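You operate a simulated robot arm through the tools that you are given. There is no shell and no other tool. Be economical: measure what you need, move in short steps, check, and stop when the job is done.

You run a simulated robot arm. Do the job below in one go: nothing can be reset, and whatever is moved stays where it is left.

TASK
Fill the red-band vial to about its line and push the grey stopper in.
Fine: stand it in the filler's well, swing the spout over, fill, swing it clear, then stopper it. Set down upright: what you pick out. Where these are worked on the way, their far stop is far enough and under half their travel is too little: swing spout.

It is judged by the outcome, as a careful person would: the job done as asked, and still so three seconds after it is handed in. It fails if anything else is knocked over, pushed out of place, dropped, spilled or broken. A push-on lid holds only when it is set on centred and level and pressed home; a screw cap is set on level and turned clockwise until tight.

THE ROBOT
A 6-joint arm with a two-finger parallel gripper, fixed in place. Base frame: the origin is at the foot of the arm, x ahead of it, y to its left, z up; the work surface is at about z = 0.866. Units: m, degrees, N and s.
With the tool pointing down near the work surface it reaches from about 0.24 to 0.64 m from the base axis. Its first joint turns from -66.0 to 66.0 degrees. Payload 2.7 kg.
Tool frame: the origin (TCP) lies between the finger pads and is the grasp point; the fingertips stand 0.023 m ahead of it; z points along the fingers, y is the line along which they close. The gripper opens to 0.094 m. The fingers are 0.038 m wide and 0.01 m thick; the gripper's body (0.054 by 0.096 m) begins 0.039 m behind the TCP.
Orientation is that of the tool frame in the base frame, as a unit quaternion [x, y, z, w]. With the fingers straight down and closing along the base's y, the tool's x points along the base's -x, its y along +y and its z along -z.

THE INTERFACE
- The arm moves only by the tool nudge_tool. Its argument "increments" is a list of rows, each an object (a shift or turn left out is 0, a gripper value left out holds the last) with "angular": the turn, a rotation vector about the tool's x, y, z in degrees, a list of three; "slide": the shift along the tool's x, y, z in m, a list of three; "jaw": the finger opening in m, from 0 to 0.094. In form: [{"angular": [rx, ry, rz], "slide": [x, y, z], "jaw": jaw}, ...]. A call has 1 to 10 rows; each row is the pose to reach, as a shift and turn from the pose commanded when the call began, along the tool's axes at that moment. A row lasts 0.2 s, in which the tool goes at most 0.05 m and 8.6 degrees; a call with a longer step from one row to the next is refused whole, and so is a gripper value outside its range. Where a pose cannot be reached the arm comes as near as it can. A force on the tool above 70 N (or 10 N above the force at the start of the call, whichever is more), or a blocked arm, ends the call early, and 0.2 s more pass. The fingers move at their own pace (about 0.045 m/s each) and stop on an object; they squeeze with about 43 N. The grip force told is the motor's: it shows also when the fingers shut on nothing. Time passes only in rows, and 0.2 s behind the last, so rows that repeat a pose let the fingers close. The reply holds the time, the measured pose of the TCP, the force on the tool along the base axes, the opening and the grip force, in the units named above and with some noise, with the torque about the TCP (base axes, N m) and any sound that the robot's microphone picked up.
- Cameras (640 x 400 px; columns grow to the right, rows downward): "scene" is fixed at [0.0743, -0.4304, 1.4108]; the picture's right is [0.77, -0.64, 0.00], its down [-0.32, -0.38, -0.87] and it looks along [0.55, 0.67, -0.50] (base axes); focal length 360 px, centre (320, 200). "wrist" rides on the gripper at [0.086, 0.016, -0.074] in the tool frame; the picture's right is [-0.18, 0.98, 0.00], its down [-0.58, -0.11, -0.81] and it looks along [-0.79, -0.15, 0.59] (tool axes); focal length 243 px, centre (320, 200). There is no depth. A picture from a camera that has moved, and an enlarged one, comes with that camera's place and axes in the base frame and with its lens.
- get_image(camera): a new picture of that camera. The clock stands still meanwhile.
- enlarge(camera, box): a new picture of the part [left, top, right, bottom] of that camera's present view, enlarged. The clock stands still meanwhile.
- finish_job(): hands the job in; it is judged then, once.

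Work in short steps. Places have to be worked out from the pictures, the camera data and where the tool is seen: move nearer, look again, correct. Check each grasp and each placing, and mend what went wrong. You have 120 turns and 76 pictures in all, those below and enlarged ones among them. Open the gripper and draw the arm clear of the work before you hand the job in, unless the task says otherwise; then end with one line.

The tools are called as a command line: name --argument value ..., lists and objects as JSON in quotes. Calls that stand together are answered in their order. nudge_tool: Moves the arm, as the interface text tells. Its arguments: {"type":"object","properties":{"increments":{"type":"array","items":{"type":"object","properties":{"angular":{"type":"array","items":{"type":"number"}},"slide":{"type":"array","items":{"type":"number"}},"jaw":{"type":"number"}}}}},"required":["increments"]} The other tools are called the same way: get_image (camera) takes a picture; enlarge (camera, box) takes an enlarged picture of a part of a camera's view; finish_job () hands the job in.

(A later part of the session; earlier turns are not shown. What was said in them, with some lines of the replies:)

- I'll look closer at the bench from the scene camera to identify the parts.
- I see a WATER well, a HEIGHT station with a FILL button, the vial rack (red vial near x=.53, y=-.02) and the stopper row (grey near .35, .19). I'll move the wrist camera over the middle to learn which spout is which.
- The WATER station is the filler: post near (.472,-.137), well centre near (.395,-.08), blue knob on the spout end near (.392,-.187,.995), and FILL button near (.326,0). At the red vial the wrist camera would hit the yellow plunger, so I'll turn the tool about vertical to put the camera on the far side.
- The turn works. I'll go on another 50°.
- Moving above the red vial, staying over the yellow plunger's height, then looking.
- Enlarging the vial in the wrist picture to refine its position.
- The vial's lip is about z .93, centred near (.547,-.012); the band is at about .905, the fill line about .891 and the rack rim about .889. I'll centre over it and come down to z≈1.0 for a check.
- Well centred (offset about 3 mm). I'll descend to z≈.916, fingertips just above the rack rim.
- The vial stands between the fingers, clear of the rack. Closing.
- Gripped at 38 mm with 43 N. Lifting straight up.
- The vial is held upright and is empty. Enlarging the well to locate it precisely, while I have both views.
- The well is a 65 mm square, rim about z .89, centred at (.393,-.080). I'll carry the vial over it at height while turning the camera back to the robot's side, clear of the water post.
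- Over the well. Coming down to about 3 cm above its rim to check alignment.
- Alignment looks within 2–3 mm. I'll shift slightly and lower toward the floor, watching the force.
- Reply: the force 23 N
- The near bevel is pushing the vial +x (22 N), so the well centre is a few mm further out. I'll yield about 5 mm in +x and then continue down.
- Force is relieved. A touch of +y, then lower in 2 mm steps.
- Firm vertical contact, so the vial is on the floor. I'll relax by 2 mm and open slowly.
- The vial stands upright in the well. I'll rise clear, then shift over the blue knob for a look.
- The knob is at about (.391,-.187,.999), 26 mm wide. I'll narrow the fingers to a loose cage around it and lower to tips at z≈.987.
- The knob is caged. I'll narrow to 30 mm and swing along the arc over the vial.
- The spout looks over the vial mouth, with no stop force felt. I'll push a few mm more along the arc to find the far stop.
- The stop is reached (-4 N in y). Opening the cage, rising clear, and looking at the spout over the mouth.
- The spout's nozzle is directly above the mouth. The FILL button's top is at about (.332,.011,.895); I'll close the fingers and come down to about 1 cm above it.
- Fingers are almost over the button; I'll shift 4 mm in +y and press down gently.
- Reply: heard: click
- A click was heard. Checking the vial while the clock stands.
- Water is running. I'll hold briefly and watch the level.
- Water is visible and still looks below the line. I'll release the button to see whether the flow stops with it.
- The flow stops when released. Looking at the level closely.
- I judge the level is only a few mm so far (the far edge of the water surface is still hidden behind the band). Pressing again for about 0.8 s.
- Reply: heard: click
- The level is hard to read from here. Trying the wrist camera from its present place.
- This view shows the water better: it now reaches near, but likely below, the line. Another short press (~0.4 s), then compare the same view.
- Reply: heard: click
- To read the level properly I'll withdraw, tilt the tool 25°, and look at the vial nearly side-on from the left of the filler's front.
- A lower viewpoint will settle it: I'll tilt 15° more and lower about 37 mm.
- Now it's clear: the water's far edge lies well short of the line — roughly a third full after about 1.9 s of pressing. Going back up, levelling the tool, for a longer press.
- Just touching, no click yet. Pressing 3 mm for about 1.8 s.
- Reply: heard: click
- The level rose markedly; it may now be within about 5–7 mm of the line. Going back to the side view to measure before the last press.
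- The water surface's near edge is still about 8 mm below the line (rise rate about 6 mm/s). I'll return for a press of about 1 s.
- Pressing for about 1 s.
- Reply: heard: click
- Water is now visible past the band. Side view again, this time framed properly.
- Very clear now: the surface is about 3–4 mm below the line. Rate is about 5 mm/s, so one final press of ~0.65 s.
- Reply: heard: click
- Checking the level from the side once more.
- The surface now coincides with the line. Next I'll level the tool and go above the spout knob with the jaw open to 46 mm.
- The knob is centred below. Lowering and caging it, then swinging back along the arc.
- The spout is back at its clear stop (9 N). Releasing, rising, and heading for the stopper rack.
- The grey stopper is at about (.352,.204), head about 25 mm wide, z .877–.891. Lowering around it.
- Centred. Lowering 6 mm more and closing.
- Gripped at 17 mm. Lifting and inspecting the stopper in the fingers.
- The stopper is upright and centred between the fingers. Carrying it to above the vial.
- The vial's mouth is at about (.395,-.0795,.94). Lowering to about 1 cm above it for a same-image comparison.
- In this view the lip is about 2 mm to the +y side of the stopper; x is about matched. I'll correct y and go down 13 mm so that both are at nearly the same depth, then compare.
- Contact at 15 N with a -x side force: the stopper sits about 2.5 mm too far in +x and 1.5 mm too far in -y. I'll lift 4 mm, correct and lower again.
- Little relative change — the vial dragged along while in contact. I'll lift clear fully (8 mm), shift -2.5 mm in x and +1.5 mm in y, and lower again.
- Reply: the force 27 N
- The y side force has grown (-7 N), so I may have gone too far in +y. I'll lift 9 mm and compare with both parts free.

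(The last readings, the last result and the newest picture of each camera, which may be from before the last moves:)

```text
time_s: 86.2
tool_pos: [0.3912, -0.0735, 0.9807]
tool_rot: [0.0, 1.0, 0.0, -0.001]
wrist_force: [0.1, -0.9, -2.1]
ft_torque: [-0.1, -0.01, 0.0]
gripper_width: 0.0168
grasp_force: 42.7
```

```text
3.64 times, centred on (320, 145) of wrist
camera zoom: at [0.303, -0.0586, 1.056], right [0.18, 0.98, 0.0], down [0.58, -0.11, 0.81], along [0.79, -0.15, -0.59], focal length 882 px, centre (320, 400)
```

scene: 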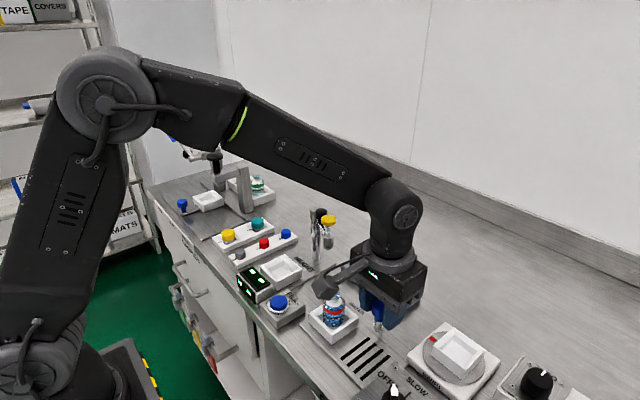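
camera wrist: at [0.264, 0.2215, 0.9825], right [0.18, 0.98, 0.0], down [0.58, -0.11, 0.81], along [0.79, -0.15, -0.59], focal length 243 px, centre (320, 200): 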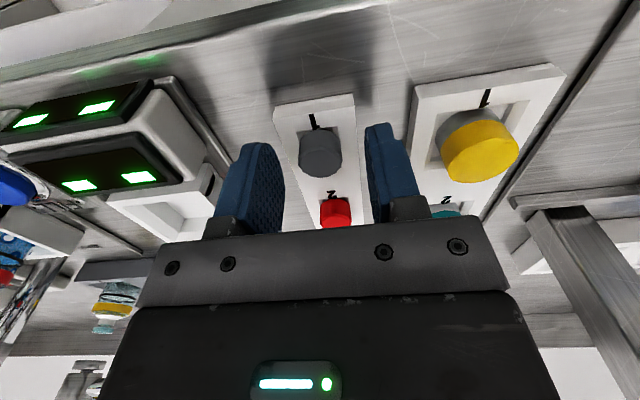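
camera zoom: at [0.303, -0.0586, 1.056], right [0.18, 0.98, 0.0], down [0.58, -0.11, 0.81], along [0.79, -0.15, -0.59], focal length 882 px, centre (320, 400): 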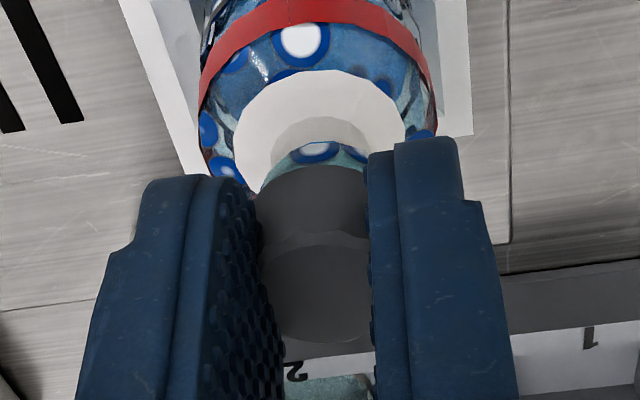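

The stopper and lip keep the same relation even after the lift, and the tool carries about 2 N: the stopper is already started in the mouth and the vial is hanging on it. I'll move back over the well centre and set it straight down.

nudge_tool --increments '[{"slide": [-0.002, -0.0015, 0]}, {"slide": [-0.004, -0.003, 0]}, {"slide": [-0.004, -0.003, 0]}, {"slide": [-0.004, -0.003, 0.004]}, {"slide": [-0.004, -0.003, 0.007]}, {"slide": [-0.004, -0.003, 0.007]}]'

```text
time_s: 87.6
tool_pos: [0.3966, -0.0768, 0.9756]
tool_rot: [0.0, 1.0, -0.001, 0.0]
wrist_force: [-0.4, 0.1, 0.2]
ft_torque: [-0.01, 0.03, -0.02]
gripper_width: 0.0166
grasp_force: 42.5
```

No forces now. Continuing down in small steps.

nudge_tool --increments '[{"slide": [0, 0, 0.002]}, {"slide": [0, 0, 0.004]}, {"slide": [0, 0, 0.004]}]'

```text
time_s: 88.4
tool_pos: [0.3959, -0.0784, 0.9742]
tool_rot: [0.0, 1.0, -0.001, 0.003]
wrist_force: [-8.3, -0.2, 31.6]
ft_torque: [-0.06, 0.23, 0.01]
gripper_width: 0.0203
grasp_force: 43.4
```

Force 32 N and the grip width has changed to 20 mm — something slipped. Looking before pressing more.

enlarge --camera "wrist" --box '[250, 80, 390, 220]'

```text
2.86 times, centred on (320, 150) of wrist
camera zoom: at [0.3074, -0.0629, 1.0478], right [0.18, 0.98, 0.0], down [0.58, -0.11, 0.81], along [0.8, -0.15, -0.59], focal length 693 px, centre (320, 343)
```

zoom: 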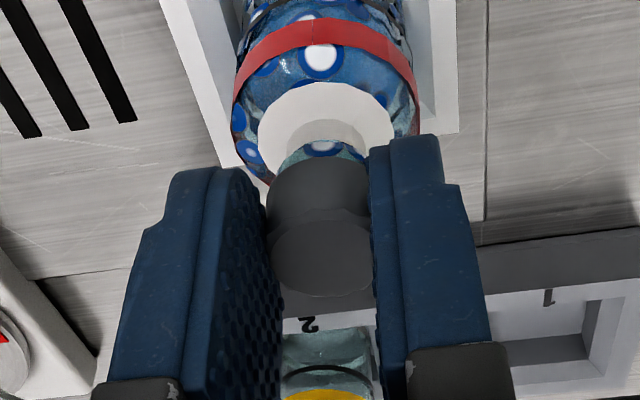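

The stopper is level and over the mouth with its plug started; the fingers are slipping on its head. I'll unload, open, rise, close the fingers and press on its top instead.

nudge_tool --increments '[{"slide": [0.001, 0, -0.002]}, {"slide": [0.0015, 0, -0.0035]}, {"slide": [0.0015, 0, -0.0035], "jaw": 0.024}, {"slide": [0.0015, 0, -0.0035], "jaw": 0.034}, {"slide": [0.0015, 0, -0.0035], "jaw": 0.04}, {"slide": [0.0015, 0, -0.0035], "jaw": 0.04}]'

nudge_tool --increments '[{"slide": [0, 0, -0.01]}, {"slide": [0, 0, -0.025]}, {"slide": [0, 0, -0.045]}, {"slide": [0, 0, -0.045]}]'

enlarge --camera "wrist" --box '[240, 20, 400, 180]'

```text
time_s: 89.8
tool_pos: [0.3942, -0.0787, 0.9754]
tool_rot: [0.0, 1.0, 0.0, 0.0]
wrist_force: [-0.1, 0.4, 0.0]
ft_torque: [0.02, -0.02, -0.02]
gripper_width: 0.0399
grasp_force: 0.2
```

```text
time_s: 90.8
tool_pos: [0.3937, -0.0791, 1.0225]
tool_rot: [0.0, 1.0, 0.0, 0.0]
wrist_force: [0.9, 0.2, -0.4]
ft_torque: [-0.01, 0.0, 0.01]
gripper_width: 0.0399
grasp_force: 0.0
```

```text
2.50 times, centred on (320, 100) of wrist
camera zoom: at [0.3046, -0.0639, 1.0963], right [0.18, 0.98, 0.0], down [0.58, -0.11, 0.81], along [0.79, -0.15, -0.59], focal length 606 px, centre (320, 450)
```

zoom: 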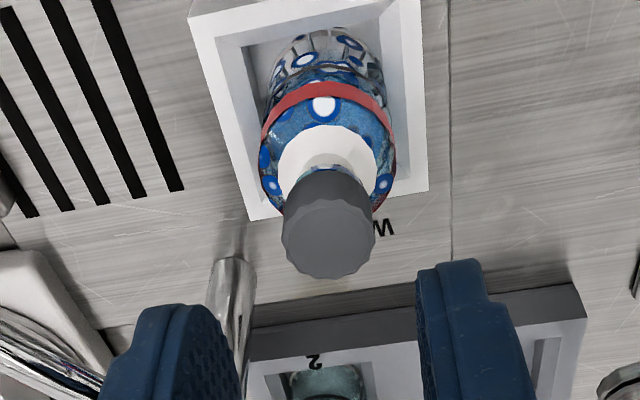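

The stopper sits level and centred on the mouth. Closing the fingers and pressing straight down on its middle.

nudge_tool --increments '[{"slide": [-0.002, 0.0015, 0], "jaw": 0}, {"slide": [-0.002, 0.0015, 0], "jaw": 0}, {"slide": [-0.002, 0.0015, 0], "jaw": 0}, {"slide": [-0.002, 0.0015, 0.015], "jaw": 0}, {"slide": [-0.002, 0.0015, 0.025]}, {"slide": [-0.002, 0.0015, 0.03]}, {"slide": [-0.002, 0.0015, 0.03]}]'

```text
time_s: 92.4
tool_pos: [0.3961, -0.0751, 0.9919]
tool_rot: [0.001, 1.0, 0.0, 0.0]
wrist_force: [-0.4, -0.1, 0.6]
ft_torque: [0.04, 0.03, 0.0]
gripper_width: 0.0004
grasp_force: 42.4
```

nudge_tool --increments '[{"slide": [0, -0.0005, 0.003]}, {"slide": [0, -0.0005, 0.006]}, {"slide": [0, -0.0005, 0.009]}, {"slide": [0, -0.0005, 0.009]}]'

```text
time_s: 93.4
tool_pos: [0.3978, -0.0776, 0.9828]
tool_rot: [0.0, 1.0, 0.0, 0.001]
wrist_force: [-0.6, 0.4, 5.6]
ft_torque: [0.0, 0.02, 0.02]
gripper_width: 0.0
grasp_force: 42.3
```

Contact at z≈.983. Pressing harder in small steps.

nudge_tool --increments '[{"slide": [0, 0, 0.002]}, {"slide": [0, 0, 0.004]}, {"slide": [0, 0, 0.005]}, {"slide": [0, 0, 0.005]}]'

```text
time_s: 94.4
tool_pos: [0.3988, -0.0784, 0.9814]
tool_rot: [-0.001, 1.0, 0.0, 0.008]
wrist_force: [-13.3, 2.2, 61.5]
ft_torque: [0.12, 0.44, -0.02]
gripper_width: 0.0
grasp_force: 42.7
```

61 N reached with about 2 mm of travel, but with some sideways force. I'll unload, shift 2 mm in -x so the push is vertical, and press again to see whether it is firmly home.

nudge_tool --increments '[{"slide": [0, 0, -0.006]}, {"slide": [0.0025, 0, -0.006]}, {"slide": [0.0025, 0, -0.002]}, {"slide": [0.0025, 0, -0.002]}]'

```text
time_s: 95.4
tool_pos: [0.3963, -0.077, 0.9814]
tool_rot: [0.0, 1.0, -0.001, 0.004]
wrist_force: [3.8, -1.0, 33.4]
ft_torque: [-0.03, -0.31, 0.0]
gripper_width: 0.0
grasp_force: 42.6
```

nudge_tool --increments '[{"slide": [-0.0008, 0, 0.002]}, {"slide": [-0.0008, 0, 0.004]}, {"slide": [-0.0008, 0, 0.0055]}, {"slide": [-0.0008, 0, 0.0055]}]'

```text
time_s: 96.3
tool_pos: [0.3986, -0.0776, 0.9832]
tool_rot: [-0.001, 1.0, -0.002, 0.011]
wrist_force: [-5.5, 0.2, 16.1]
ft_torque: [0.02, 0.22, -0.02]
gripper_width: 0.0
grasp_force: 43.0
stopped in row 4: the force on the tool passed its limit at 70 N (the readings are from after the stop); the commanded pose is now the measured one
```

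It resisted past 70 N without moving, so it is seated firmly. Withdrawing, opening the gripper, then one last look.

nudge_tool --increments '[{"slide": [0, 0, -0.02]}, {"slide": [0, 0, -0.06]}, {"slide": [0, 0, -0.1], "jaw": 0.05}, {"slide": [0, 0, -0.14], "jaw": 0.05}, {"slide": [0, 0, -0.18], "jaw": 0.05}, {"slide": [0.03, 0.04, -0.18], "jaw": 0.05}, {"slide": [0.05, 0.08, -0.18], "jaw": 0.05}, {"slide": [0.07, 0.12, -0.18], "jaw": 0.05}, {"slide": [0.07, 0.16, -0.18]}, {"slide": [0.07, 0.16, -0.18]}]'

enlarge --camera "scene" --box '[300, 255, 400, 335]'

```text
time_s: 98.5
tool_pos: [0.3238, 0.0851, 1.1618]
tool_rot: [0.0, 1.0, -0.001, 0.009]
wrist_force: [0.5, 0.2, -0.6]
ft_torque: [0.0, -0.02, 0.01]
gripper_width: 0.05
grasp_force: 0.1
```

```text
5.00 times, centred on (350, 295) of scene
camera zoom: at [0.0743, -0.4304, 1.4108], right [0.77, -0.64, 0.0], down [-0.32, -0.38, -0.87], along [0.55, 0.67, -0.5], focal length 1798 px, centre (170, -275)
```

zoom: 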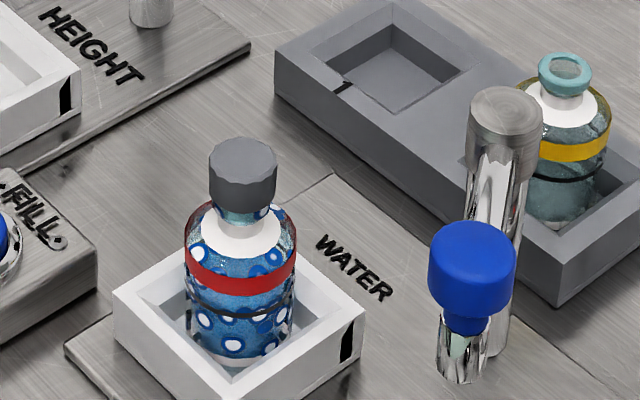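

The stopper sits level and centred right down on the vial's lip. The water is at the line, the spout is swung clear, everything else is in place, and the arm is clear with the gripper open. Handing in.

finish_job

```text
The job is handed in.
```

The red-band vial stands upright in the filler's well, filled to about its line. The grey stopper is pressed in level and the spout is swung clear. It took over 70 N without moving further, but I heard no click from it and judged it fully seated from the last picture.
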